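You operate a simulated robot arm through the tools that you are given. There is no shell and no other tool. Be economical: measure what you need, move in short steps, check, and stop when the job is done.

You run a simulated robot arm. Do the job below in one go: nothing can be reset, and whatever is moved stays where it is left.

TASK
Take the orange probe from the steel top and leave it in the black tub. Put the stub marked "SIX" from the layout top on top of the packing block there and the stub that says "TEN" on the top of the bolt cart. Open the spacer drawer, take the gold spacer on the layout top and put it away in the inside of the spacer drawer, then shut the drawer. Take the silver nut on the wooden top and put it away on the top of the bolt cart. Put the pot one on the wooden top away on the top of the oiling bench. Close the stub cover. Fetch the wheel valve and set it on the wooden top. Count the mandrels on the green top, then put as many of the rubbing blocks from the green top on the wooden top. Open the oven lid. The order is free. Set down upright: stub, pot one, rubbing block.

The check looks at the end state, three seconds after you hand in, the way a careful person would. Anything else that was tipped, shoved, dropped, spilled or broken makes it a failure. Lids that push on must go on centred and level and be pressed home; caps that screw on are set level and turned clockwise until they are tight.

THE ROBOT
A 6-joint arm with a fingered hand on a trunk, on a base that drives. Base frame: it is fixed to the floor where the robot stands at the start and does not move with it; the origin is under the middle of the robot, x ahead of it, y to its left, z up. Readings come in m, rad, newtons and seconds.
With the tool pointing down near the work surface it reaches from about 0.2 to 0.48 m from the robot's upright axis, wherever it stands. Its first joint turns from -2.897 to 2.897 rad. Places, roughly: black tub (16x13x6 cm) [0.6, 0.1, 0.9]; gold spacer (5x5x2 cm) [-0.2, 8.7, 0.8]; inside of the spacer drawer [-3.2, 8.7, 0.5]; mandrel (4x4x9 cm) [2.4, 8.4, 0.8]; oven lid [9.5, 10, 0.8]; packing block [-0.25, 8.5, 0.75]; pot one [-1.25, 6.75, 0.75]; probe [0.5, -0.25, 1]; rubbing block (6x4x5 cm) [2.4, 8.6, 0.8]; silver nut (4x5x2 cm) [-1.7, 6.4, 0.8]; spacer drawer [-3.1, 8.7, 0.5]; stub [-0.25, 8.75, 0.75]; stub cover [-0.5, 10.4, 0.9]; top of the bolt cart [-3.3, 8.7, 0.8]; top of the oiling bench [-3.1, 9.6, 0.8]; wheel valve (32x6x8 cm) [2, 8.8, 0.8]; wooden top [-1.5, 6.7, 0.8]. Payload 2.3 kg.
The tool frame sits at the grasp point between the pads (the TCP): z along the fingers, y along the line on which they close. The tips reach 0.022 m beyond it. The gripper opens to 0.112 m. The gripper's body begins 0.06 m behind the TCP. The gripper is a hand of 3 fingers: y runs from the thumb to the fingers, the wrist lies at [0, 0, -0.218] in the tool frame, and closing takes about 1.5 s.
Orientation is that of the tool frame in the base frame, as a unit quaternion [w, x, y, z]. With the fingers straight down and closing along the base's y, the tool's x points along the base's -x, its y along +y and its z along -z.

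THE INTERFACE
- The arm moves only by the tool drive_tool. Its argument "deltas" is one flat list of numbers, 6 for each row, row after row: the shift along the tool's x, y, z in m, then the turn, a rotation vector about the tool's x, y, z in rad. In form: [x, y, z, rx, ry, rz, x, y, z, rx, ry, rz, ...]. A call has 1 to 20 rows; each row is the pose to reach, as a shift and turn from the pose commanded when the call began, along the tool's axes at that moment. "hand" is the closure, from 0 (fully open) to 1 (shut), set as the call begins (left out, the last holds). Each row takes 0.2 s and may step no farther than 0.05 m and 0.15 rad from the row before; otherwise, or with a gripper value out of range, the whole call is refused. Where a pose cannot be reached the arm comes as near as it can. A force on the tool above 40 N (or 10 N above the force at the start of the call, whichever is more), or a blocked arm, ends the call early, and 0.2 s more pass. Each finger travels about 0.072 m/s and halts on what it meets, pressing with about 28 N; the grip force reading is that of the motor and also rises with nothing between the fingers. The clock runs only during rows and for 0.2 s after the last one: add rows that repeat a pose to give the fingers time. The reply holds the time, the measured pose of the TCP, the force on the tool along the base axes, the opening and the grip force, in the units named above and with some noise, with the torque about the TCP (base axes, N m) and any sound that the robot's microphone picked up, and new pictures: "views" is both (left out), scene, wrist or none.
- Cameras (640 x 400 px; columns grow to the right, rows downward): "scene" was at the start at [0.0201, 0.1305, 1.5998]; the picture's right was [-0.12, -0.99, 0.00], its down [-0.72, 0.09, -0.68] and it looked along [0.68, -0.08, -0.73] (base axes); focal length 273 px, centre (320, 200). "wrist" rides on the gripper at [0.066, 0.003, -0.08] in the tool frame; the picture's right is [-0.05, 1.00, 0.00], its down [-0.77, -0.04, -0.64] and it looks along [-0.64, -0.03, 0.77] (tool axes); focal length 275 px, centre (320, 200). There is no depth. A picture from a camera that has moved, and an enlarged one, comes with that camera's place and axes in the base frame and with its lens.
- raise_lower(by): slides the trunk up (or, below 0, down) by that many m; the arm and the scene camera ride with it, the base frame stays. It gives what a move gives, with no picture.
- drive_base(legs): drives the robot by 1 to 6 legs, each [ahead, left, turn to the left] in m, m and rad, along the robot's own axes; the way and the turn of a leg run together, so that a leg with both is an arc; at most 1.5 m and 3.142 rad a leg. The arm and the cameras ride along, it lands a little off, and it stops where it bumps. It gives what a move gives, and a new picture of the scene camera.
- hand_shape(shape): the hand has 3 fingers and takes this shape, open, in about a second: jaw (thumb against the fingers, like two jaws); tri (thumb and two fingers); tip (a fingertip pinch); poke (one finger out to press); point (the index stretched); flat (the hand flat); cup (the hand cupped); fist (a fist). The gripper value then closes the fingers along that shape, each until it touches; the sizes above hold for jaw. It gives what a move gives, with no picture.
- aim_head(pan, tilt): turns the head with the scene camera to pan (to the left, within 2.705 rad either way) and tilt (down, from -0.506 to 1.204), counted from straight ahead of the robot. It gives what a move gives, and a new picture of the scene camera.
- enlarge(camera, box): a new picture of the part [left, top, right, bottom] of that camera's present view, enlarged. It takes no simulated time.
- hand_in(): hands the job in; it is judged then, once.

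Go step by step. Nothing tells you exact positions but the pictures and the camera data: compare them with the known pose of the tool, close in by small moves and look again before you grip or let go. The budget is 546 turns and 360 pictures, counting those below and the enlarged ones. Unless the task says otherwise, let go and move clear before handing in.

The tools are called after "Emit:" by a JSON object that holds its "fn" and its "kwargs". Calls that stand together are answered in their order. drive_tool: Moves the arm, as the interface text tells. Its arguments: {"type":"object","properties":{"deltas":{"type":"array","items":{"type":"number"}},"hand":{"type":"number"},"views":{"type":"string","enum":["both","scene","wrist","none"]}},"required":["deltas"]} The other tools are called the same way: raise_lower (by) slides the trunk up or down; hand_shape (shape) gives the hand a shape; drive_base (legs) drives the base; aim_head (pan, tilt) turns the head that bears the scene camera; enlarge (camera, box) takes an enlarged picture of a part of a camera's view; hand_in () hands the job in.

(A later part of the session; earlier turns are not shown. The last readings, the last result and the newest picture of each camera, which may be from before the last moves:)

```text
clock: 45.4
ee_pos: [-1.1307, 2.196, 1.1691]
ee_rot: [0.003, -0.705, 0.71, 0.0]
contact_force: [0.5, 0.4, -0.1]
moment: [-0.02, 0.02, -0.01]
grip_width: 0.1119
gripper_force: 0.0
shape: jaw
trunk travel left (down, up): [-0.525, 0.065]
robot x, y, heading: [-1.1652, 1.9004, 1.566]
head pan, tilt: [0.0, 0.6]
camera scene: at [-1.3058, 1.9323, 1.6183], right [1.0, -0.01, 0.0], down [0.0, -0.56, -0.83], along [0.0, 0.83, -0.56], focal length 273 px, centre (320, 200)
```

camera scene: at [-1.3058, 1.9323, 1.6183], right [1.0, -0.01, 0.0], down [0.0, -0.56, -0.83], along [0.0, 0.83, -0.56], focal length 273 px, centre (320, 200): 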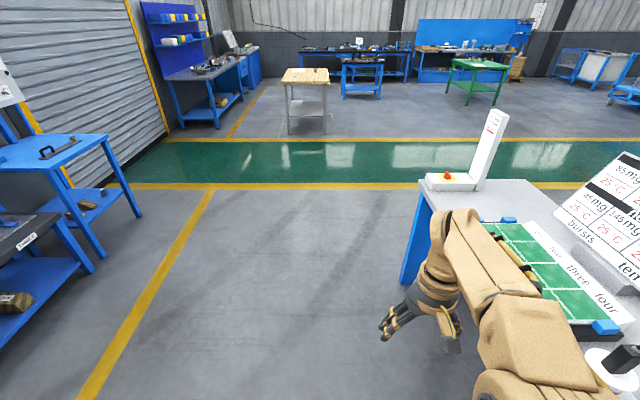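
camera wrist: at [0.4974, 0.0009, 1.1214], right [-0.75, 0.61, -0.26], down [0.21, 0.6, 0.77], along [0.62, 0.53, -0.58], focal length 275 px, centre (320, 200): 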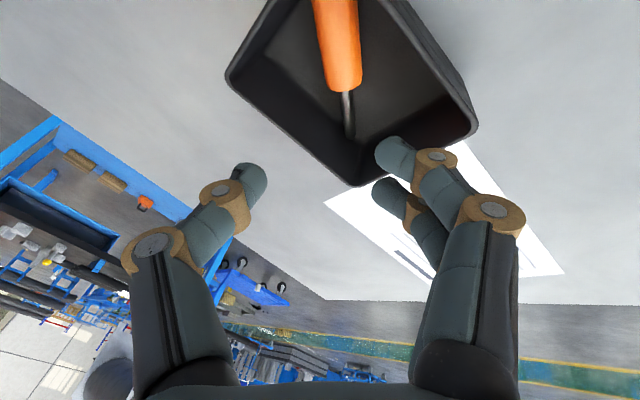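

Emit:
{"fn": "drive_base", "kwargs": {"legs": [[1.5, 0, 0], [1.4, 0.3, 0], [0.65, 0, 0]]}}

```text
clock: 62.9
ee_pos: [-1.4257, 5.7693, 1.1689]
ee_rot: [0.003, -0.706, 0.709, 0.0]
contact_force: [0.5, 0.4, 0.0]
moment: [0.01, -0.01, 0.03]
grip_width: 0.1119
gripper_force: 0.0
shape: jaw
trunk travel left (down, up): [-0.525, 0.065]
robot x, y, heading: [-1.4598, 5.4766, 1.567]
head pan, tilt: [0.0, 0.6]
camera scene: at [-1.6001, 5.504, 1.6183], right [1.0, 0.0, 0.0], down [0.0, -0.57, -0.82], along [0.0, 0.82, -0.57], focal length 273 px, centre (320, 200)
```

scene: 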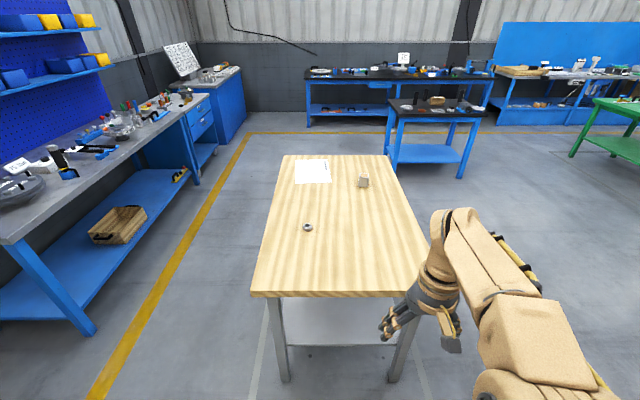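

Now the wooden top is in view with the nut near (-1.65, 6.4), a small pot and a paper. I'll enlarge the left side and the layout table to identify places.

Emit:
{"fn": "enlarge", "kwargs": {"camera": "scene", "box": [90, 30, 260, 170]}}

Emit:
{"fn": "enlarge", "kwargs": {"camera": "scene", "box": [370, 80, 500, 160]}}

Emit:
{"fn": "enlarge", "kwargs": {"camera": "scene", "box": [280, 150, 400, 250]}}

```text
2.86 times, centred on (175, 100) of scene
camera zoom: at [-1.6001, 5.504, 1.6183], right [1.0, 0.0, 0.0], down [0.0, -0.57, -0.82], along [0.0, 0.82, -0.57], focal length 779 px, centre (734, 486)
```

zoom: 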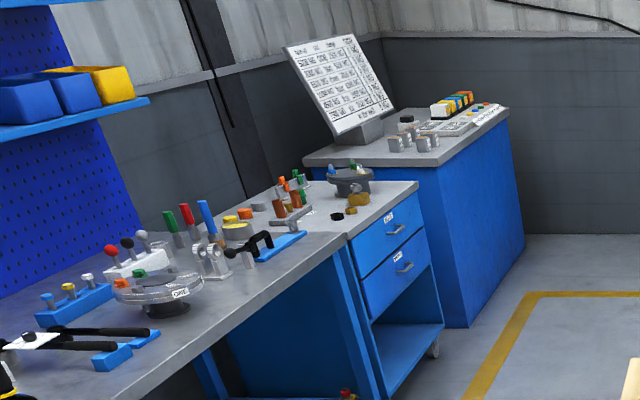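

```text
4.92 times, centred on (435, 120) of scene
camera zoom: at [-1.6001, 5.504, 1.6183], right [1.0, 0.0, 0.0], down [0.0, -0.57, -0.82], along [0.0, 0.82, -0.57], focal length 1343 px, centre (-246, 594)
```

zoom: 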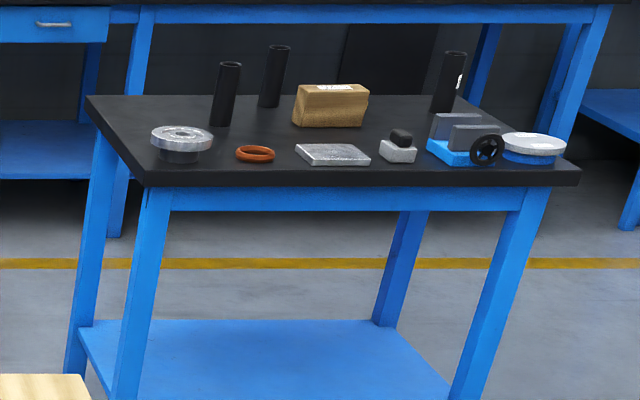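

```text
4.00 times, centred on (340, 200) of scene
camera zoom: at [-1.6001, 5.504, 1.6183], right [1.0, 0.0, 0.0], down [0.0, -0.57, -0.82], along [0.0, 0.82, -0.57], focal length 1091 px, centre (240, 200)
```

zoom: 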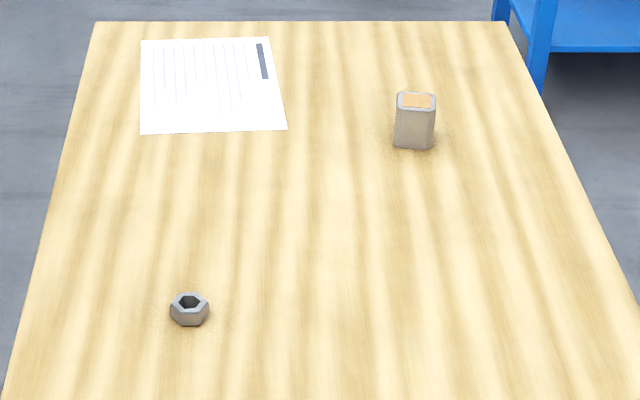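

I take the bolt cart to be the wheeled two-drawer unit at (-3.3, 8.7), and pot one to be an open vessel that holds liquid. First the nut: I'll go to the left side of the wooden top, facing +x.

Emit:
{"fn": "drive_base", "kwargs": {"legs": [[0, 0.77, 0], [1.0, 0, 0], [0, 0, -1.567]]}}

Emit:
{"fn": "aim_head", "kwargs": {"pan": -0.1, "tilt": 1.0}}

```text
clock: 75.6
ee_pos: [-1.9359, 6.4394, 1.1695]
ee_rot: [0.003, 0.003, 1.0, -0.002]
contact_force: [0.4, 0.2, 0.5]
moment: [-0.01, 0.0, 0.0]
grip_width: 0.1119
gripper_force: 0.2
shape: jaw
trunk travel left (down, up): [-0.525, 0.065]
robot x, y, heading: [-2.2289, 6.4754, -0.01]
head pan, tilt: [0.0, 0.6]
camera scene: at [-2.1993, 6.6155, 1.6183], right [0.0, -1.0, 0.0], down [-0.56, 0.0, -0.83], along [0.83, 0.0, -0.56], focal length 273 px, centre (320, 200)
```

scene: 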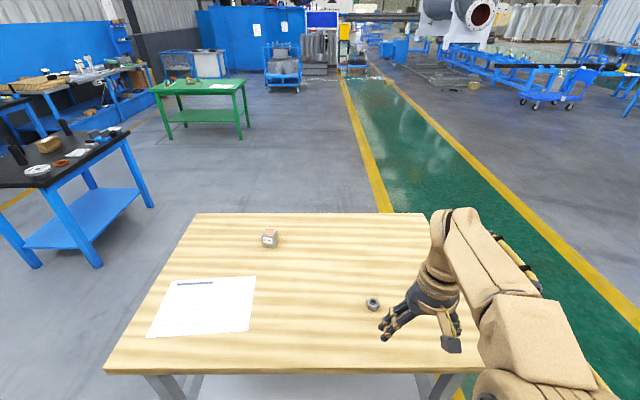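

```text
clock: 76.5
ee_pos: [-1.9372, 6.4412, 1.1688]
ee_rot: [0.003, 0.003, 1.0, -0.001]
contact_force: [0.6, -0.3, 0.3]
moment: [-0.01, 0.0, 0.01]
grip_width: 0.1117
gripper_force: 0.1
shape: jaw
trunk travel left (down, up): [-0.525, 0.065]
robot x, y, heading: [-2.2299, 6.4753, -0.01]
head pan, tilt: [-0.099, 1.0]
camera scene: at [-2.2183, 6.6087, 1.5863], right [-0.1, -0.99, 0.0], down [-0.84, 0.09, -0.54], along [0.54, -0.06, -0.84], focal length 273 px, centre (320, 200)
```

scene: 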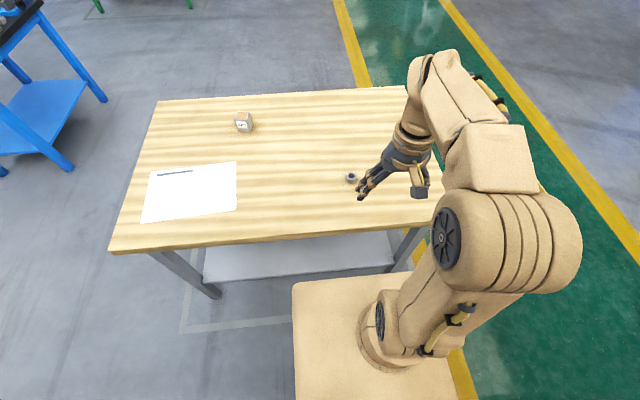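

Triangulating gives the nut at about (-1.656, 6.439) with the wooden top near z 0.815. I'll creep forward 0.11 m, lower the trunk a little and put the open hand above the nut.

Emit:
{"fn": "drive_base", "kwargs": {"legs": [[0.11, 0, 0]]}}

Emit:
{"fn": "raise_lower", "kwargs": {"by": -0.05}}

```text
clock: 77.7
ee_pos: [-1.8262, 6.4392, 1.1701]
ee_rot: [0.002, 0.003, 1.0, -0.002]
contact_force: [0.3, -0.4, 0.3]
moment: [-0.02, 0.0, 0.02]
grip_width: 0.1121
gripper_force: 0.0
shape: jaw
trunk travel left (down, up): [-0.525, 0.065]
robot x, y, heading: [-2.1212, 6.4736, -0.01]
head pan, tilt: [-0.099, 1.0]
camera scene: at [-2.1083, 6.6081, 1.5863], right [-0.1, -0.99, 0.0], down [-0.84, 0.09, -0.54], along [0.54, -0.06, -0.84], focal length 273 px, centre (320, 200)
```

scene: 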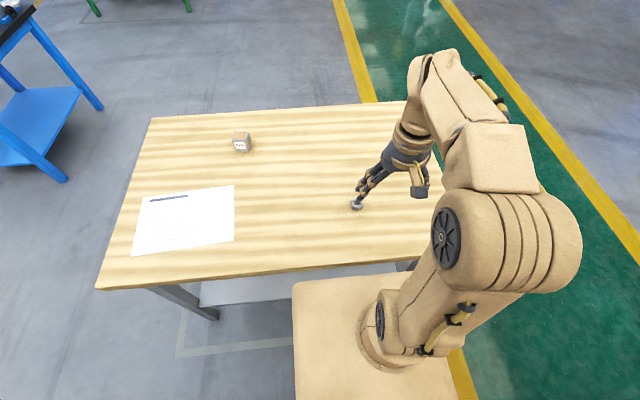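

```text
clock: 78.6
ee_pos: [-1.8263, 6.4393, 1.1195]
ee_rot: [0.002, 0.002, 1.0, -0.002]
contact_force: [0.3, -0.4, -0.3]
moment: [0.01, -0.02, -0.06]
grip_width: 0.1119
gripper_force: 0.1
shape: jaw
trunk travel left (down, up): [-0.475, 0.115]
robot x, y, heading: [-2.1161, 6.4722, -0.005]
head pan, tilt: [-0.099, 1.0]
```

Emit:
{"fn": "drive_tool", "kwargs": {"deltas": [-0.04, 0, 0.03, 0, 0, 0, -0.08, 0, 0.06, 0, 0, 0, -0.12, 0, 0.09, 0, 0, 0, -0.16, 0, 0.12, 0, 0, 0], "views": "wrist"}}

```text
clock: 79.6
ee_pos: [-1.6658, 6.4386, 0.999]
ee_rot: [0.002, 0.002, 1.0, 0.0]
contact_force: [-0.5, -0.2, 0.3]
moment: [-0.02, 0.03, -0.01]
grip_width: 0.1116
gripper_force: 0.0
shape: jaw
trunk travel left (down, up): [-0.475, 0.115]
robot x, y, heading: [-2.1177, 6.4764, -0.004]
head pan, tilt: [-0.099, 1.0]
camera wrist: at [-1.7317, 6.443, 1.0798], right [0.05, 1.0, 0.0], down [0.77, -0.04, 0.64], along [0.64, -0.03, -0.77], focal length 275 px, centre (320, 200)
```

wrist: 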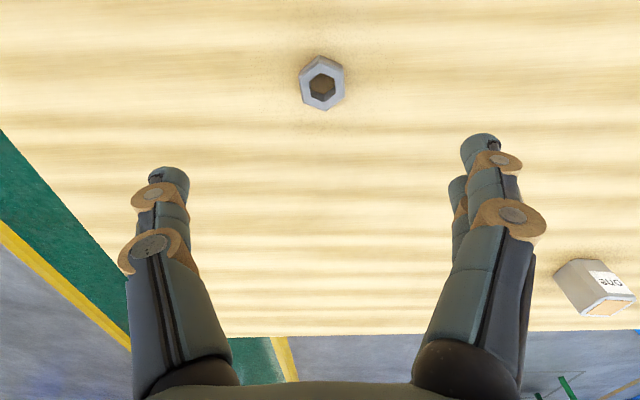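

The nut sits at about (-1.652, 6.442) with flats facing the fingers. I'll center over it and descend to z 0.87.

Emit:
{"fn": "drive_tool", "kwargs": {"deltas": [-0.014, 0.003, 0.04, 0, 0, 0, -0.014, 0.003, 0.08, 0, 0, 0, -0.014, 0.003, 0.129, 0, 0, 0], "hand": 0.3, "views": "wrist"}}

```text
clock: 80.4
ee_pos: [-1.6501, 6.4412, 0.872]
ee_rot: [0.003, 0.002, 1.0, 0.0]
contact_force: [-0.5, 0.2, -0.1]
moment: [-0.02, 0.01, -0.03]
grip_width: 0.0787
gripper_force: 0.0
shape: jaw
trunk travel left (down, up): [-0.475, 0.115]
robot x, y, heading: [-2.1179, 6.4744, -0.005]
head pan, tilt: [-0.099, 1.0]
camera wrist: at [-1.7172, 6.4453, 0.951], right [0.05, 1.0, 0.0], down [0.77, -0.04, 0.64], along [0.64, -0.04, -0.77], focal length 275 px, centre (320, 200)
```

wrist: 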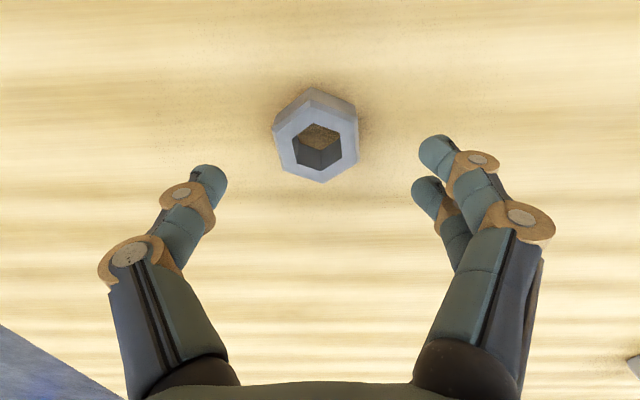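

Emit:
{"fn": "drive_tool", "kwargs": {"deltas": [0.003, 0, 0.02, 0, 0, 0], "views": "wrist"}}

```text
clock: 80.8
ee_pos: [-1.6532, 6.4407, 0.8512]
ee_rot: [0.003, 0.002, 1.0, -0.001]
contact_force: [-0.2, -0.6, 0.0]
moment: [-0.01, 0.03, 0.04]
grip_width: 0.079
gripper_force: 0.1
shape: jaw
trunk travel left (down, up): [-0.475, 0.115]
robot x, y, heading: [-2.1217, 6.4738, -0.005]
head pan, tilt: [-0.099, 1.0]
camera wrist: at [-1.7202, 6.4449, 0.9311], right [0.05, 1.0, 0.0], down [0.77, -0.04, 0.64], along [0.64, -0.04, -0.77], focal length 275 px, centre (320, 200)
```

wrist: 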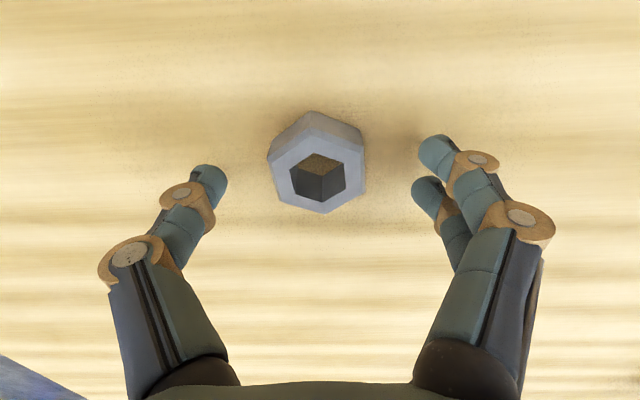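

Well centred; the nut top is near z 0.83. I'll descend 15 mm more and close.

Emit:
{"fn": "drive_tool", "kwargs": {"deltas": [0, 0, 0.008, 0, 0, 0, 0, 0, 0.015, 0, 0, 0], "views": "none"}}

Emit:
{"fn": "drive_tool", "kwargs": {"deltas": [0, 0, 0, 0, 0, 0, 0, 0, 0, 0, 0, 0, 0, 0, 0, 0, 0, 0, 0, 0, 0, 0, 0, 0, 0, 0, 0, 0, 0, 0], "hand": 1, "views": "wrist"}}

```text
clock: 81.6
ee_pos: [-1.6528, 6.4392, 0.8408]
ee_rot: [0.011, 0.004, 1.0, -0.001]
contact_force: [-5.0, 0.0, 25.6]
moment: [0.91, 0.23, 0.15]
grip_width: 0.0774
gripper_force: 0.1
shape: jaw
trunk travel left (down, up): [-0.475, 0.115]
robot x, y, heading: [-2.1204, 6.4724, -0.001]
head pan, tilt: [-0.099, 1.0]
stopped in row 2: the force on the tool passed its limit (the readings are from after the stop); the commanded pose is now the measured one
```

```text
clock: 82.8
ee_pos: [-1.654, 6.442, 0.841]
ee_rot: [0.01, 0.004, 1.0, -0.004]
contact_force: [2.0, 10.6, 35.4]
moment: [0.92, 0.09, -0.08]
grip_width: 0.0363
gripper_force: 28.2
shape: jaw
trunk travel left (down, up): [-0.475, 0.115]
robot x, y, heading: [-2.1192, 6.4744, -0.006]
head pan, tilt: [-0.099, 1.0]
camera wrist: at [-1.7217, 6.4463, 0.9202], right [0.05, 1.0, 0.0], down [0.76, -0.04, 0.65], along [0.65, -0.04, -0.76], focal length 275 px, centre (320, 200)
```

wrist: 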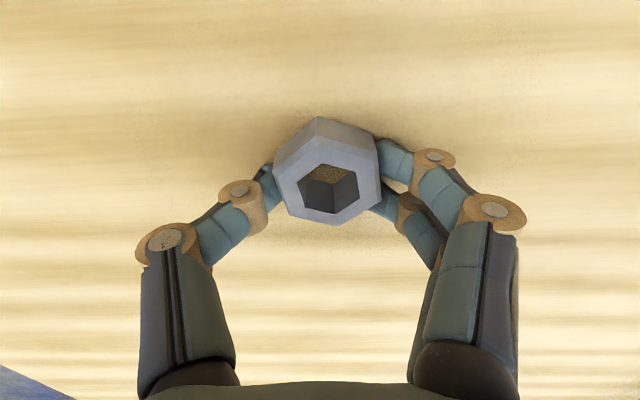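

Gripped at 36 mm; the wooden top is at z ≈ 0.818. I'll lift it, pull in and check.

Emit:
{"fn": "drive_tool", "kwargs": {"deltas": [0, 0, -0.04, 0, 0, 0, 0, 0, -0.09, 0, 0, 0, 0.03, 0, -0.13, 0, 0, 0, 0.07, 0, -0.16, 0, 0, 0, 0.11, 0, -0.19, 0, 0, 0, 0.15, 0, -0.22, 0, 0, 0], "views": "wrist"}}

```text
clock: 84.2
ee_pos: [-1.8069, 6.4429, 1.0561]
ee_rot: [0.007, 0.003, 1.0, -0.002]
contact_force: [0.1, 0.8, -1.8]
moment: [0.01, -0.03, -0.02]
grip_width: 0.033
gripper_force: 27.8
shape: jaw
trunk travel left (down, up): [-0.475, 0.115]
robot x, y, heading: [-2.1191, 6.4712, 0.0]
head pan, tilt: [-0.099, 1.0]
camera wrist: at [-1.8738, 6.4461, 1.1359], right [0.05, 1.0, 0.0], down [0.76, -0.04, 0.65], along [0.65, -0.04, -0.76], focal length 275 px, centre (320, 200)
```

wrist: 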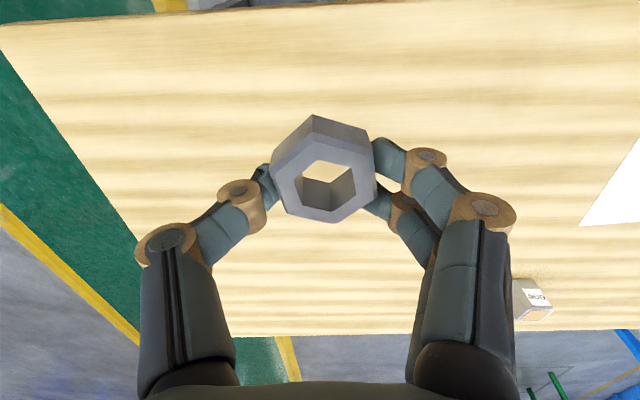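

The nut is held. I'll drive toward the bolt cart: back off, slide to y≈8.7, then turn to face it.

Emit:
{"fn": "drive_base", "kwargs": {"legs": [[-0.2, 0, 0], [0, 1.5, 0], [0, 0.7, 0], [0, 0, 3.14]]}}

Emit:
{"fn": "aim_head", "kwargs": {"pan": 0, "tilt": 0.75}}

```text
clock: 103.6
ee_pos: [-2.6345, 8.7176, 1.0546]
ee_rot: [-0.001, 1.0, -0.009, -0.007]
contact_force: [0.4, -0.2, -1.3]
moment: [0.02, 0.01, 0.0]
grip_width: 0.0328
gripper_force: 27.7
shape: jaw
trunk travel left (down, up): [-0.475, 0.115]
robot x, y, heading: [-2.3193, 8.6783, 3.128]
head pan, tilt: [-0.099, 1.0]
camera scene: at [-2.3299, 8.5455, 1.5363], right [0.12, 0.99, 0.0], down [0.84, -0.1, -0.54], along [-0.54, 0.06, -0.84], focal length 273 px, centre (320, 200)
```

scene: 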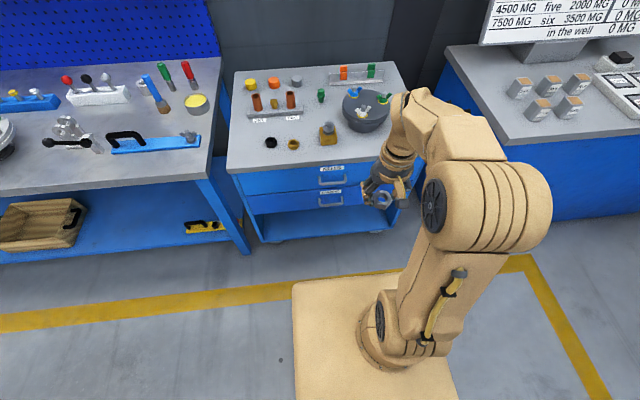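

```text
clock: 104.4
ee_pos: [-2.6348, 8.7166, 1.0558]
ee_rot: [-0.002, 1.0, -0.009, -0.007]
contact_force: [0.2, -0.4, -1.5]
moment: [0.02, -0.02, -0.04]
grip_width: 0.0325
gripper_force: 27.8
shape: jaw
trunk travel left (down, up): [-0.475, 0.115]
robot x, y, heading: [-2.321, 8.6837, 3.123]
head pan, tilt: [0.0, 0.75]
camera scene: at [-2.3435, 8.5388, 1.5553], right [0.02, 1.0, 0.0], down [0.68, -0.01, -0.73], along [-0.73, 0.01, -0.68], focal length 273 px, centre (320, 200)
```

scene: 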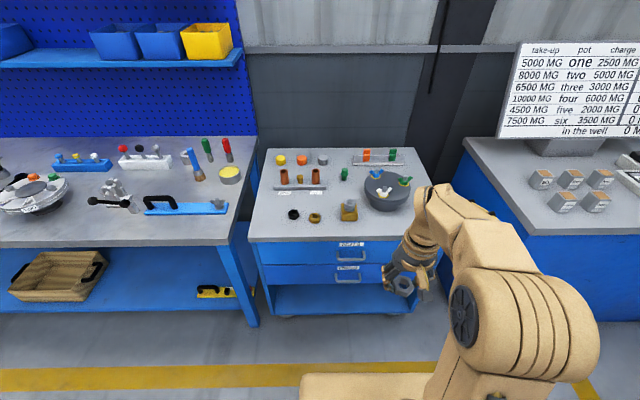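

Emit:
{"fn": "enlarge", "kwargs": {"camera": "scene", "box": [240, 140, 440, 300]}}

Emit:
{"fn": "enlarge", "kwargs": {"camera": "scene", "box": [480, 30, 640, 240]}}

```text
2.50 times, centred on (340, 220) of scene
camera zoom: at [-2.3435, 8.5388, 1.5553], right [0.02, 1.0, 0.0], down [0.68, -0.01, -0.73], along [-0.73, 0.01, -0.68], focal length 682 px, centre (270, 150)
```

zoom: 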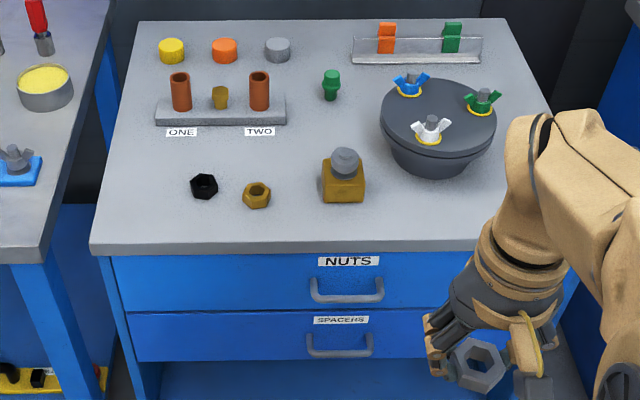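

```text
1.90 times, centred on (560, 135) of scene
camera zoom: at [-2.3435, 8.5388, 1.5553], right [0.02, 1.0, 0.0], down [0.68, -0.01, -0.73], along [-0.73, 0.01, -0.68], focal length 520 px, centre (-137, 324)
```

zoom: 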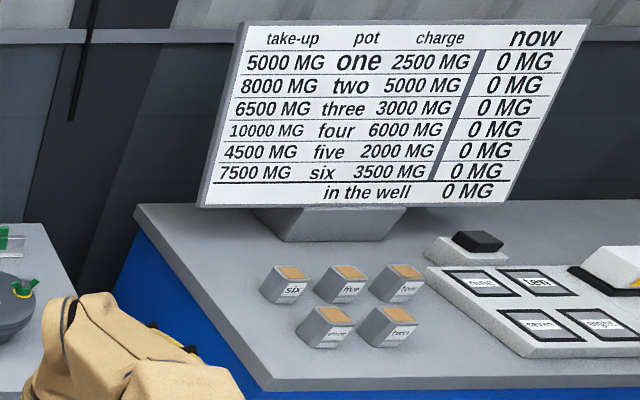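

The cart top has free room at the front left, by the black nut, around (-3.06, 8.36); its drawers are labelled NUTS and SPACERS (the lower one). I'll move closer and place the silver nut there.

Emit:
{"fn": "drive_base", "kwargs": {"legs": [[0.34, 0.22, 0]]}}

Emit:
{"fn": "aim_head", "kwargs": {"pan": 0, "tilt": 1.0}}

```text
clock: 106.9
ee_pos: [-2.9761, 8.5049, 1.0563]
ee_rot: [-0.002, 1.0, -0.011, -0.008]
contact_force: [0.2, 0.2, -1.0]
moment: [-0.01, -0.01, -0.06]
grip_width: 0.0328
gripper_force: 28.3
shape: jaw
trunk travel left (down, up): [-0.475, 0.115]
robot x, y, heading: [-2.661, 8.4655, 3.12]
head pan, tilt: [0.0, 0.75]
camera scene: at [-2.6862, 8.3265, 1.5553], right [0.02, 1.0, 0.0], down [0.68, -0.01, -0.73], along [-0.73, 0.01, -0.68], focal length 273 px, centre (320, 200)
```

scene: 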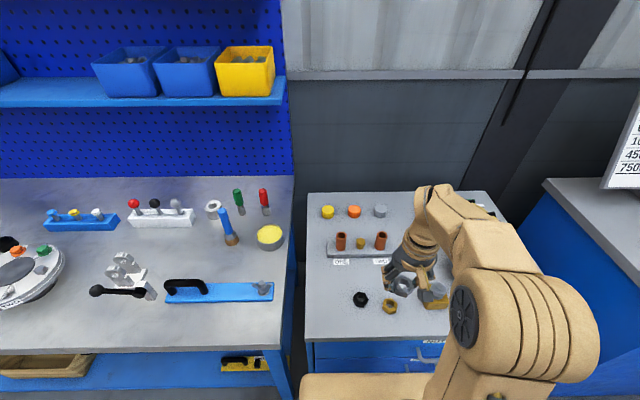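

```text
clock: 107.6
ee_pos: [-2.977, 8.5052, 1.0562]
ee_rot: [-0.002, 1.0, -0.01, -0.007]
contact_force: [-0.6, 0.0, -1.1]
moment: [0.0, 0.01, 0.01]
grip_width: 0.0329
gripper_force: 28.6
shape: jaw
trunk travel left (down, up): [-0.475, 0.115]
robot x, y, heading: [-2.6636, 8.4708, 3.12]
head pan, tilt: [0.0, 1.0]
camera scene: at [-2.6724, 8.3266, 1.5363], right [0.02, 1.0, 0.0], down [0.84, -0.02, -0.54], along [-0.54, 0.01, -0.84], focal length 273 px, centre (320, 200)
```

scene: 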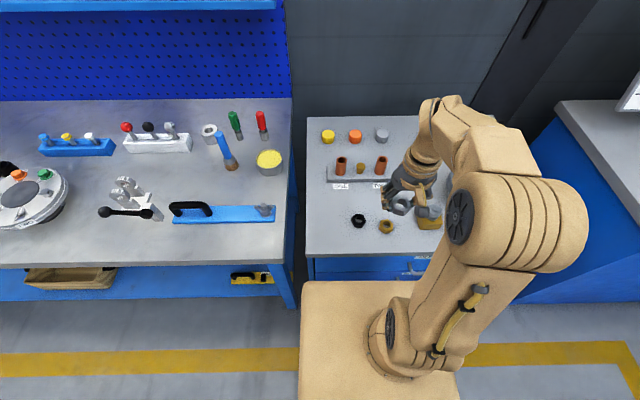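

Stereo puts the cart top at z ≈ 0.80 and the free spot at (-3.06, 8.365). I'll move over it and come down partway.

Emit:
{"fn": "drive_tool", "kwargs": {"deltas": [-0.02, 0.035, 0.02, 0, 0, 0, -0.04, 0.07, 0.05, 0, 0, 0, -0.06, 0.105, 0.08, 0, 0, 0, -0.083, 0.138, 0.11, 0, 0, 0, -0.083, 0.138, 0.15, 0, 0, 0, -0.083, 0.138, 0.19, 0, 0, 0]}}

```text
refused: row 2 steps farther than a row can; nothing moved
```

Emit:
{"fn": "drive_tool", "kwargs": {"deltas": [-0.02, 0.035, 0.02, 0, 0, 0, -0.04, 0.07, 0.04, 0, 0, 0, -0.06, 0.105, 0.06, 0, 0, 0, -0.083, 0.138, 0.08, 0, 0, 0, -0.083, 0.138, 0.12, 0, 0, 0, -0.083, 0.138, 0.16, 0, 0, 0, -0.083, 0.138, 0.19, 0, 0, 0]}}

```text
clock: 109.2
ee_pos: [-3.0663, 8.3714, 0.8655]
ee_rot: [-0.001, 1.0, -0.01, -0.007]
contact_force: [0.2, -0.5, -2.1]
moment: [0.0, -0.01, 0.04]
grip_width: 0.0323
gripper_force: 28.2
shape: jaw
trunk travel left (down, up): [-0.475, 0.115]
robot x, y, heading: [-2.6629, 8.4703, 3.127]
head pan, tilt: [0.0, 1.0]
camera scene: at [-2.6728, 8.3265, 1.5363], right [0.02, 1.0, 0.0], down [0.84, -0.02, -0.54], along [-0.54, 0.01, -0.84], focal length 273 px, centre (320, 200)
camera wrist: at [-2.9986, 8.3661, 0.9453], right [-0.07, -1.0, 0.0], down [-0.76, 0.05, 0.65], along [-0.65, 0.05, -0.76], focal length 275 px, centre (320, 200)
```

scene: 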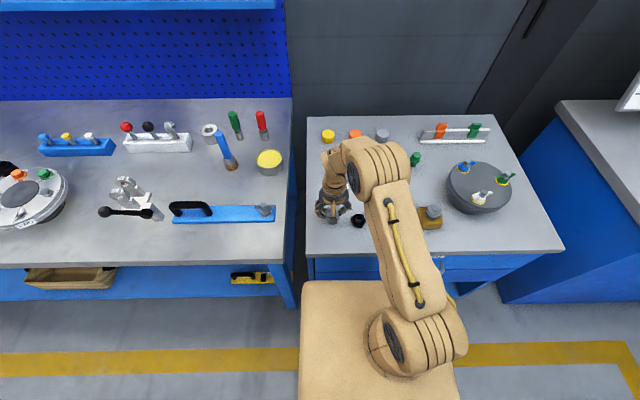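
wrist: 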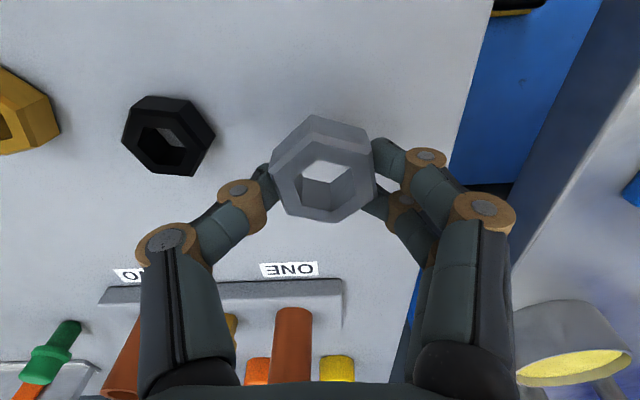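

There's clearance on both sides. I'll lower to contact.

Emit:
{"fn": "drive_tool", "kwargs": {"deltas": [0, 0.005, 0.02, 0, 0, 0, 0, 0.005, 0.032, 0, 0, 0, 0, 0.005, 0.038, 0, 0, 0, 0, 0.005, 0.043, 0, 0, 0], "views": "none"}}

```text
clock: 110.2
ee_pos: [-3.0655, 8.3641, 0.8234]
ee_rot: [-0.003, 1.0, -0.01, -0.007]
contact_force: [-0.2, -0.2, -1.3]
moment: [0.0, -0.03, 0.01]
grip_width: 0.0322
gripper_force: 28.0
shape: jaw
trunk travel left (down, up): [-0.475, 0.115]
robot x, y, heading: [-2.663, 8.4701, 3.12]
head pan, tilt: [0.0, 1.0]
```

Emit:
{"fn": "drive_tool", "kwargs": {"deltas": [0, 0, 0.004, 0, 0, 0, 0, 0, 0.008, 0, 0, 0, 0, 0, 0.012, 0, 0, 0, 0, 0, 0.016, 0, 0, 0], "views": "wrist"}}

```text
clock: 110.8
ee_pos: [-3.0652, 8.3643, 0.8208]
ee_rot: [0.002, 1.0, -0.011, -0.013]
contact_force: [5.7, 0.5, 28.1]
moment: [-0.11, -0.31, -0.01]
grip_width: 0.0336
gripper_force: 28.2
shape: jaw
trunk travel left (down, up): [-0.475, 0.115]
robot x, y, heading: [-2.6619, 8.4682, 3.122]
head pan, tilt: [0.0, 1.0]
stopped in row 2: the force on the tool passed its limit (the readings are from after the stop); the commanded pose is now the measured one
camera wrist: at [-2.9976, 8.3602, 0.9001], right [-0.07, -1.0, 0.0], down [-0.75, 0.05, 0.66], along [-0.65, 0.04, -0.75], focal length 275 px, centre (320, 200)
```

wrist: 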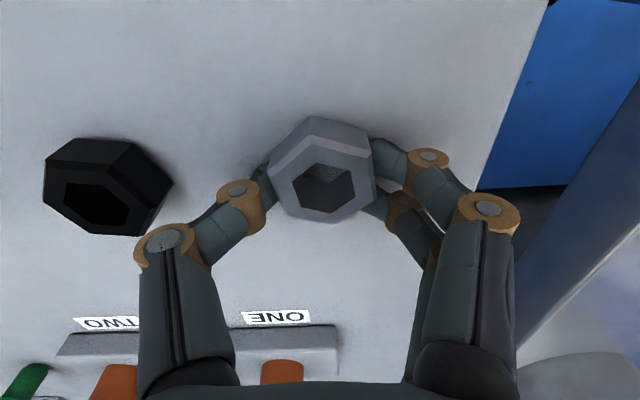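

The nut is on the cart top. I'll open a little and rise.

Emit:
{"fn": "drive_tool", "kwargs": {"deltas": [0, 0, 0, 0, 0, 0, 0, 0, 0, 0, 0, 0, 0, 0, 0, 0, 0, 0], "hand": 0.5, "views": "none"}}

Emit:
{"fn": "drive_tool", "kwargs": {"deltas": [0, 0, -0.03, 0, 0, 0, 0, 0, -0.07, 0, 0, 0, 0, 0, -0.11, 0, 0, 0, 0, 0, -0.16, 0, 0, 0, 0.05, -0.01, -0.16, 0, 0, 0, 0.09, -0.03, -0.18, 0, 0, 0], "views": "wrist"}}

```text
clock: 111.6
ee_pos: [-3.0646, 8.3646, 0.8211]
ee_rot: [0.001, 1.0, -0.011, -0.013]
contact_force: [0.8, 0.9, 33.8]
moment: [-0.06, -0.15, 0.08]
grip_width: 0.0422
gripper_force: 0.1
shape: jaw
trunk travel left (down, up): [-0.475, 0.115]
robot x, y, heading: [-2.6595, 8.4697, 3.117]
head pan, tilt: [0.0, 1.0]
```

```text
refused: row 5 steps farther than a row can; nothing moved
```

Emit:
{"fn": "drive_tool", "kwargs": {"deltas": [0, 0, -0.03, 0, 0, 0, 0, 0, -0.07, 0, 0, 0, 0, 0, -0.11, 0, 0, 0, 0, 0, -0.15, 0, 0, 0, 0.04, -0.01, -0.16, 0, 0, 0, 0.08, -0.03, -0.18, 0, 0, 0], "views": "wrist"}}

```text
clock: 113.0
ee_pos: [-2.9826, 8.3927, 0.9965]
ee_rot: [-0.001, 1.0, -0.011, -0.011]
contact_force: [0.4, 0.3, 0.5]
moment: [0.0, 0.03, 0.0]
grip_width: 0.0553
gripper_force: 0.1
shape: jaw
trunk travel left (down, up): [-0.475, 0.115]
robot x, y, heading: [-2.6646, 8.468, 3.124]
head pan, tilt: [0.0, 1.0]
camera wrist: at [-2.9141, 8.3881, 1.0761], right [-0.07, -1.0, 0.0], down [-0.76, 0.05, 0.65], along [-0.65, 0.04, -0.76], focal length 275 px, centre (320, 200)
```

wrist: 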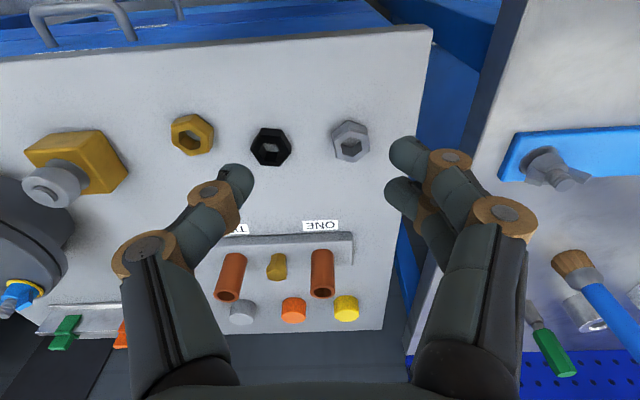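

The silver nut sits next to the other nuts. While I'm here with an empty hand I'll open the SPACERS drawer: back off and line up with its handle.

Emit:
{"fn": "drive_base", "kwargs": {"legs": [[-0.3, -0.19, 0]]}}

Emit:
{"fn": "raise_lower", "kwargs": {"by": -0.3}}

Emit:
{"fn": "aim_head", "kwargs": {"pan": -0.05, "tilt": 0.75}}

```text
clock: 115.3
ee_pos: [-2.6763, 8.5753, 0.9972]
ee_rot: [0.0, 1.0, -0.01, -0.011]
contact_force: [-0.5, -0.1, 0.7]
moment: [-0.02, 0.02, 0.0]
grip_width: 0.0555
gripper_force: 0.1
shape: jaw
trunk travel left (down, up): [-0.475, 0.115]
robot x, y, heading: [-2.3539, 8.6508, 3.118]
head pan, tilt: [0.0, 1.0]
camera scene: at [-2.3644, 8.5101, 1.5363], right [0.02, 1.0, 0.0], down [0.84, -0.02, -0.54], along [-0.54, 0.01, -0.84], focal length 273 px, centre (320, 200)
```

scene: 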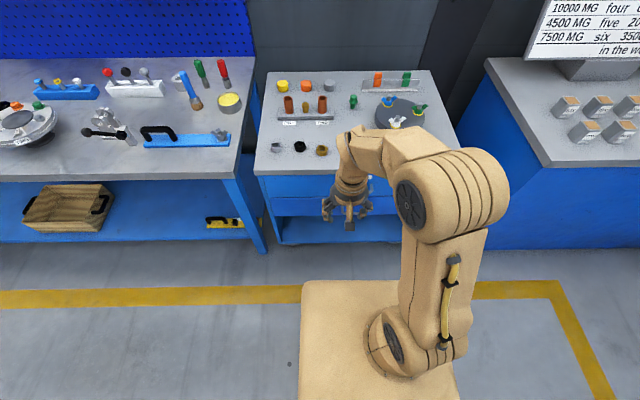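

```text
clock: 118.3
ee_pos: [-2.6762, 8.5739, 0.6966]
ee_rot: [0.0, 1.0, -0.01, -0.011]
contact_force: [-0.1, -0.5, -0.3]
moment: [0.03, 0.0, -0.01]
grip_width: 0.0551
gripper_force: 0.1
shape: jaw
trunk travel left (down, up): [-0.175, 0.415]
robot x, y, heading: [-2.3518, 8.6533, 3.123]
head pan, tilt: [0.0, 1.0]
```

```text
clock: 119.1
ee_pos: [-2.6752, 8.5747, 0.697]
ee_rot: [0.0, 1.0, -0.011, -0.011]
contact_force: [0.0, 0.1, -0.3]
moment: [-0.05, -0.01, 0.01]
grip_width: 0.0556
gripper_force: 0.2
shape: jaw
trunk travel left (down, up): [-0.175, 0.415]
robot x, y, heading: [-2.3523, 8.6504, 3.126]
head pan, tilt: [-0.051, 0.75]
camera scene: at [-2.378, 8.5142, 1.2553], right [0.07, 1.0, 0.0], down [0.68, -0.05, -0.73], along [-0.73, 0.05, -0.68], focal length 273 px, centre (320, 200)
```

scene: 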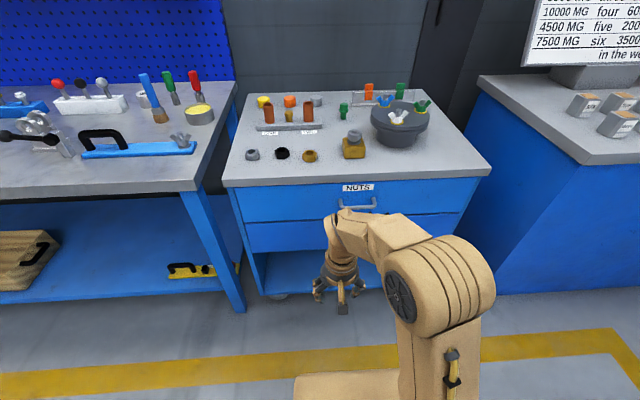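

I put the SPACERS handle at about (-2.95, 8.664, 0.55). The bar is horizontal, so I'll roll the hand 90° first and then pitch it level.

Emit:
{"fn": "drive_tool", "kwargs": {"deltas": [0, 0, 0, 0, 0, -0.14, 0, 0, 0, 0, 0, -0.28, 0, 0, 0, 0, 0, -0.42, 0, 0, 0, 0, 0, -0.56, 0, 0, 0, 0, 0, -0.7, 0, 0, 0, 0, 0, -0.84, 0, 0, 0, 0, 0, -0.98, 0, 0, 0, 0, 0, -1.12, 0, 0, 0, 0, 0, -1.26, 0, 0, 0, 0, 0, -1.4, 0, 0, 0, 0, 0, -1.55], "views": "none"}}

```text
clock: 121.5
ee_pos: [-2.6717, 8.5683, 0.6926]
ee_rot: [-0.011, 0.723, 0.691, -0.006]
contact_force: [0.3, 0.6, -0.3]
moment: [0.02, -0.01, 0.01]
grip_width: 0.0556
gripper_force: 0.1
shape: jaw
out of reach, approached as far as the arm can: row 11
trunk travel left (down, up): [-0.175, 0.415]
robot x, y, heading: [-2.3562, 8.6475, 3.126]
head pan, tilt: [-0.051, 0.75]
```

The roll worked. Now I'll pitch the hand to point at the cart, ending about 9 cm short of the handle.

Emit:
{"fn": "drive_tool", "kwargs": {"deltas": [0.008, -0.017, 0.008, 0.14, 0, 0, 0.016, -0.034, 0.016, 0.28, 0, 0, 0.024, -0.05, 0.024, 0.42, 0, 0, 0.032, -0.067, 0.032, 0.56, 0, 0, 0.04, -0.084, 0.04, 0.7, 0, 0, 0.048, -0.1, 0.048, 0.84, 0, 0, 0.056, -0.117, 0.056, 0.98, 0, 0, 0.064, -0.134, 0.064, 1.12, 0, 0, 0.072, -0.15, 0.072, 1.26, 0, 0, 0.08, -0.17, 0.08, 1.4, 0, 0, 0.09, -0.19, 0.09, 1.55, 0, 0], "hand": 0}}

```text
clock: 123.9
ee_pos: [-2.8873, 8.4958, 0.6179]
ee_rot: [-0.522, 0.536, 0.477, -0.461]
contact_force: [-0.2, 0.4, 0.1]
moment: [0.0, 0.03, 0.04]
grip_width: 0.1118
gripper_force: 0.0
shape: jaw
out of reach, approached as far as the arm can: row 4, 5, 6, 7, 8, 9, 10, 11
trunk travel left (down, up): [-0.175, 0.415]
robot x, y, heading: [-2.3564, 8.6479, 3.121]
head pan, tilt: [-0.051, 0.75]
camera scene: at [-2.3787, 8.5143, 1.2554], right [0.07, 1.0, 0.0], down [0.68, -0.05, -0.73], along [-0.73, 0.05, -0.68], focal length 273 px, centre (320, 200)
camera wrist: at [-2.7994, 8.5526, 0.6169], right [0.02, -0.05, -1.0], down [0.54, -0.84, 0.05], along [-0.84, -0.54, 0.0], focal length 275 px, centre (320, 200)
```

scene: 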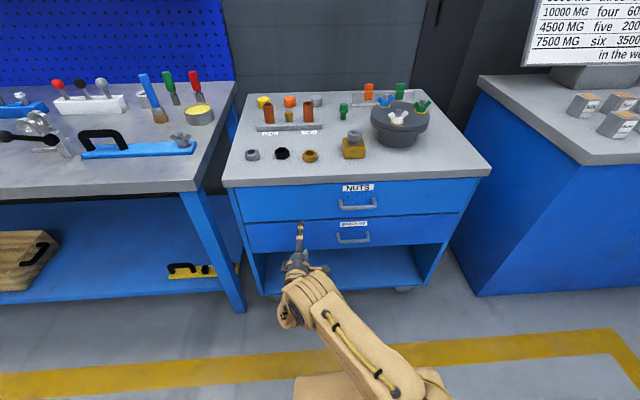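
wrist: 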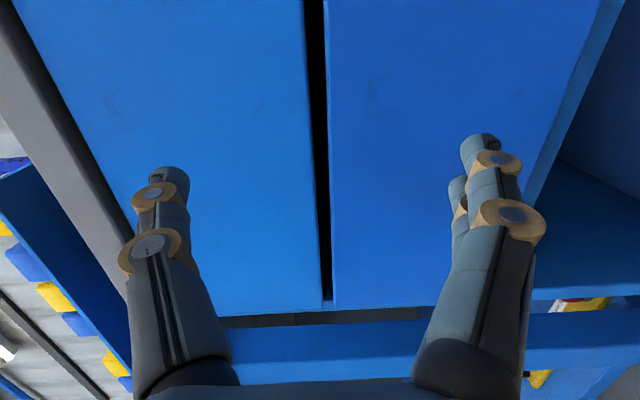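

The hand is level, pointing at the cart, but sits at y 8.496 instead of 8.66. I'll shift the base 0.165 m to the right and lower the trunk to handle height (≈0.54).

Emit:
{"fn": "drive_base", "kwargs": {"legs": [[0, -0.165, 0]]}}

Emit:
{"fn": "raise_lower", "kwargs": {"by": -0.078}}

Emit:
{"fn": "drive_tool", "kwargs": {"deltas": [0, 0, 0.005, 0, 0, 0], "views": "wrist"}}

```text
clock: 125.3
ee_pos: [-2.884, 8.6604, 0.6175]
ee_rot: [-0.523, 0.537, 0.475, -0.461]
contact_force: [-0.5, -0.7, 0.5]
moment: [0.03, -0.01, 0.0]
grip_width: 0.112
gripper_force: 0.1
shape: jaw
trunk travel left (down, up): [-0.175, 0.415]
robot x, y, heading: [-2.3513, 8.8135, 3.12]
head pan, tilt: [-0.051, 0.75]
camera scene: at [-2.3748, 8.6787, 1.2554], right [0.07, 1.0, 0.0], down [0.68, -0.05, -0.73], along [-0.73, 0.05, -0.68], focal length 273 px, centre (320, 200)
```

scene: 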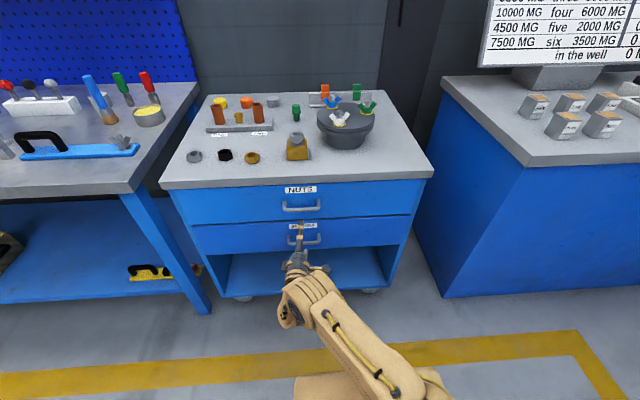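

```text
clock: 126.5
ee_pos: [-2.8846, 8.661, 0.5386]
ee_rot: [-0.522, 0.537, 0.476, -0.461]
contact_force: [-1.1, 0.1, -0.1]
moment: [-0.03, 0.01, 0.03]
grip_width: 0.1118
gripper_force: 0.1
shape: jaw
trunk travel left (down, up): [-0.097, 0.493]
robot x, y, heading: [-2.3507, 8.814, 3.118]
head pan, tilt: [-0.051, 0.75]
```

```text
clock: 126.9
ee_pos: [-2.8897, 8.6626, 0.5394]
ee_rot: [-0.522, 0.537, 0.475, -0.462]
contact_force: [-0.8, -0.3, 0.2]
moment: [-0.01, 0.02, 0.03]
grip_width: 0.1121
gripper_force: 0.1
shape: jaw
trunk travel left (down, up): [-0.097, 0.493]
robot x, y, heading: [-2.3488, 8.8137, 3.123]
head pan, tilt: [-0.051, 0.75]
camera wrist: at [-2.8014, 8.7182, 0.5391], right [0.02, -0.05, -1.0], down [0.54, -0.84, 0.05], along [-0.84, -0.54, 0.01], focal length 275 px, centre (320, 200)
```

wrist: 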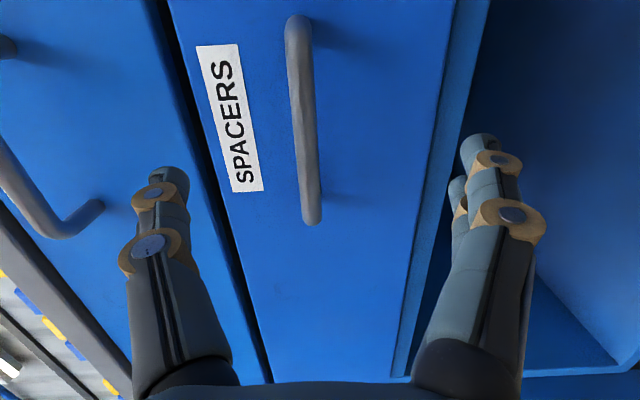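

The handle bar is right ahead, centered about (−2.954, 8.662, 0.548). I'll move in and close on it.

Emit:
{"fn": "drive_tool", "kwargs": {"deltas": [-0.003, -0.009, 0.03, 0, 0, 0, -0.007, -0.009, 0.05, 0, 0, 0, -0.007, -0.009, 0.06, 0, 0, 0], "views": "wrist"}}

```text
clock: 127.7
ee_pos: [-2.9484, 8.662, 0.5475]
ee_rot: [-0.522, 0.537, 0.476, -0.462]
contact_force: [6.6, 0.6, -0.8]
moment: [-0.01, 0.37, -0.02]
grip_width: 0.112
gripper_force: 0.1
shape: jaw
trunk travel left (down, up): [-0.097, 0.493]
robot x, y, heading: [-2.3493, 8.8143, 3.126]
head pan, tilt: [-0.051, 0.75]
camera wrist: at [-2.8611, 8.7183, 0.5472], right [0.02, -0.05, -1.0], down [0.54, -0.84, 0.05], along [-0.84, -0.54, 0.0], focal length 275 px, centre (320, 200)
```

wrist: 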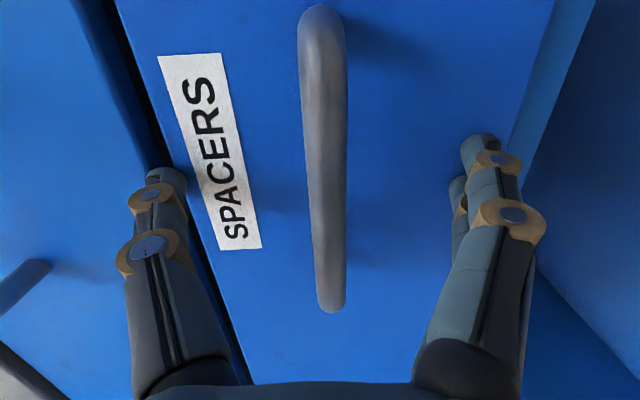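

Emit:
{"fn": "drive_tool", "kwargs": {"deltas": [0, 0, -0.005, 0, 0, 0, 0, 0, -0.005, 0, 0, 0, 0, 0, -0.005, 0, 0, 0, 0, 0, -0.005, 0, 0, 0, 0, 0, -0.005, 0, 0, 0, 0, 0, -0.005, 0, 0, 0, 0, 0, -0.005, 0, 0, 0, 0, 0, -0.005, 0, 0, 0], "hand": 1, "views": "wrist"}}

```text
clock: 129.5
ee_pos: [-2.9437, 8.6613, 0.5471]
ee_rot: [-0.521, 0.537, 0.476, -0.461]
contact_force: [20.1, 1.8, -11.7]
moment: [-0.06, 2.52, 0.03]
grip_width: 0.0442
gripper_force: 27.6
shape: jaw
trunk travel left (down, up): [-0.097, 0.493]
robot x, y, heading: [-2.3489, 8.8155, 3.122]
head pan, tilt: [-0.051, 0.75]
camera wrist: at [-2.8556, 8.7178, 0.5469], right [0.03, -0.05, -1.0], down [0.54, -0.84, 0.05], along [-0.84, -0.54, 0.0], focal length 275 px, centre (320, 200)
```

wrist: 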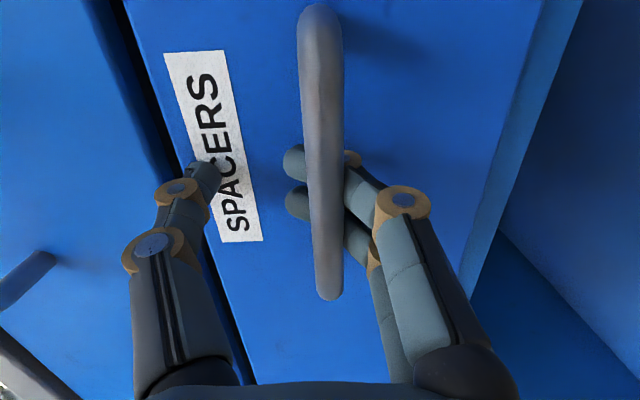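

The two fingers have hooked behind the bar. I'll pull straight back gently.

Emit:
{"fn": "drive_tool", "kwargs": {"deltas": [0, 0, -0.01, 0, 0, 0, 0.001, 0, -0.02, 0, 0, 0, 0.002, 0, -0.035, 0, 0, 0, 0.004, 0, -0.05, 0, 0, 0, 0.006, 0, -0.065, 0, 0, 0], "views": "wrist"}}

```text
clock: 130.7
ee_pos: [-2.8788, 8.6607, 0.5473]
ee_rot: [-0.521, 0.539, 0.476, -0.46]
contact_force: [-0.4, 14.8, -14.1]
moment: [-0.13, 1.67, -0.06]
grip_width: 0.0424
gripper_force: 27.7
shape: jaw
trunk travel left (down, up): [-0.097, 0.493]
robot x, y, heading: [-2.3524, 8.8135, 3.121]
head pan, tilt: [-0.051, 0.75]
camera wrist: at [-2.7918, 8.7166, 0.5474], right [0.03, -0.05, -1.0], down [0.53, -0.84, 0.06], along [-0.84, -0.54, 0.0], focal length 275 px, centre (320, 200)
```

wrist: 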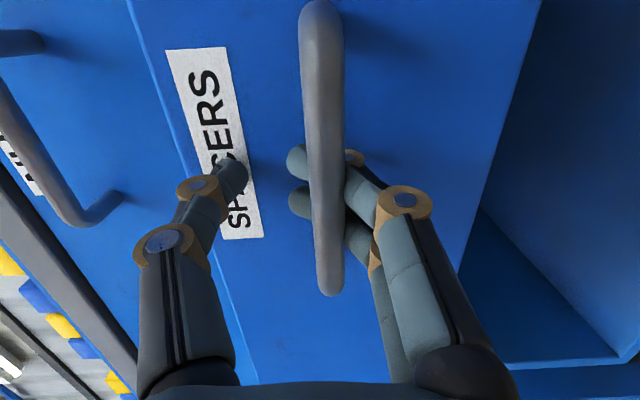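

The drawer slides with the hand. I'll continue the pull with the base by 0.18 m.

Emit:
{"fn": "drive_base", "kwargs": {"legs": [[-0.18, 0, 0]]}}

```text
clock: 132.2
ee_pos: [-2.6993, 8.6554, 0.5475]
ee_rot: [-0.52, 0.538, 0.476, -0.462]
contact_force: [0.3, 22.2, -16.6]
moment: [0.13, 0.98, 0.1]
grip_width: 0.0421
gripper_force: 27.9
shape: jaw
trunk travel left (down, up): [-0.097, 0.493]
robot x, y, heading: [-2.168, 8.8139, 3.122]
head pan, tilt: [-0.051, 0.75]
camera scene: at [-2.1971, 8.6767, 1.1775], right [0.07, 1.0, 0.0], down [0.68, -0.05, -0.73], along [-0.73, 0.05, -0.68], focal length 273 px, centre (320, 200)
```

scene: 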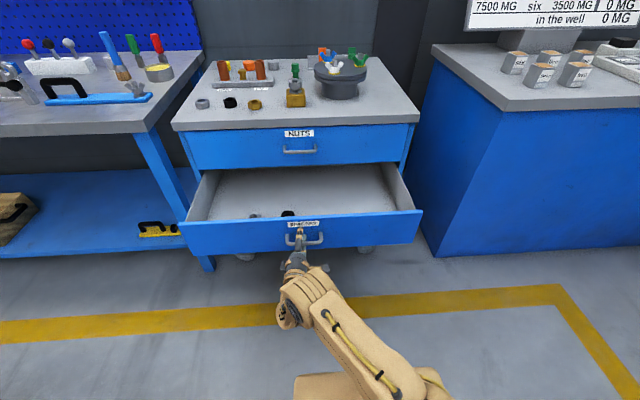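

The drawer is open by about 0.25 m. I'll open the hand and back away.

Emit:
{"fn": "drive_tool", "kwargs": {"deltas": [0, 0, 0, 0, 0, 0, 0, 0, 0, 0, 0, 0, 0, 0, 0, 0, 0, 0, 0, 0, 0, 0, 0, 0, 0, 0, 0, 0, 0, 0, 0, 0, 0, 0, 0, 0], "hand": 0, "views": "wrist"}}

```text
clock: 133.6
ee_pos: [-2.7002, 8.655, 0.5484]
ee_rot: [-0.521, 0.537, 0.476, -0.461]
contact_force: [0.2, 0.2, 0.4]
moment: [0.03, 0.01, -0.01]
grip_width: 0.1121
gripper_force: 0.1
shape: jaw
trunk travel left (down, up): [-0.097, 0.493]
robot x, y, heading: [-2.1715, 8.8103, 3.121]
head pan, tilt: [-0.051, 0.75]
camera wrist: at [-2.6117, 8.7115, 0.5481], right [0.03, -0.05, -1.0], down [0.54, -0.84, 0.05], along [-0.84, -0.54, 0.0], focal length 275 px, centre (320, 200)
```

wrist: 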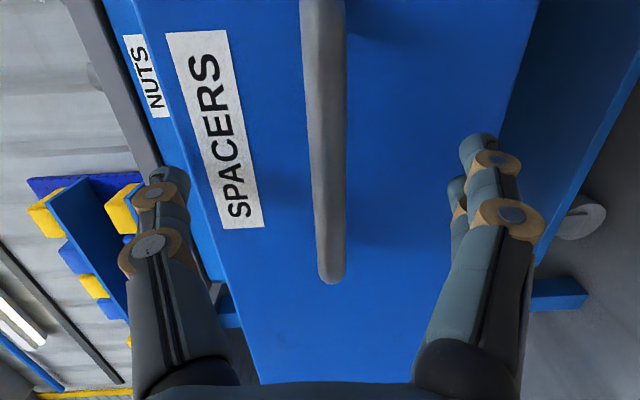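

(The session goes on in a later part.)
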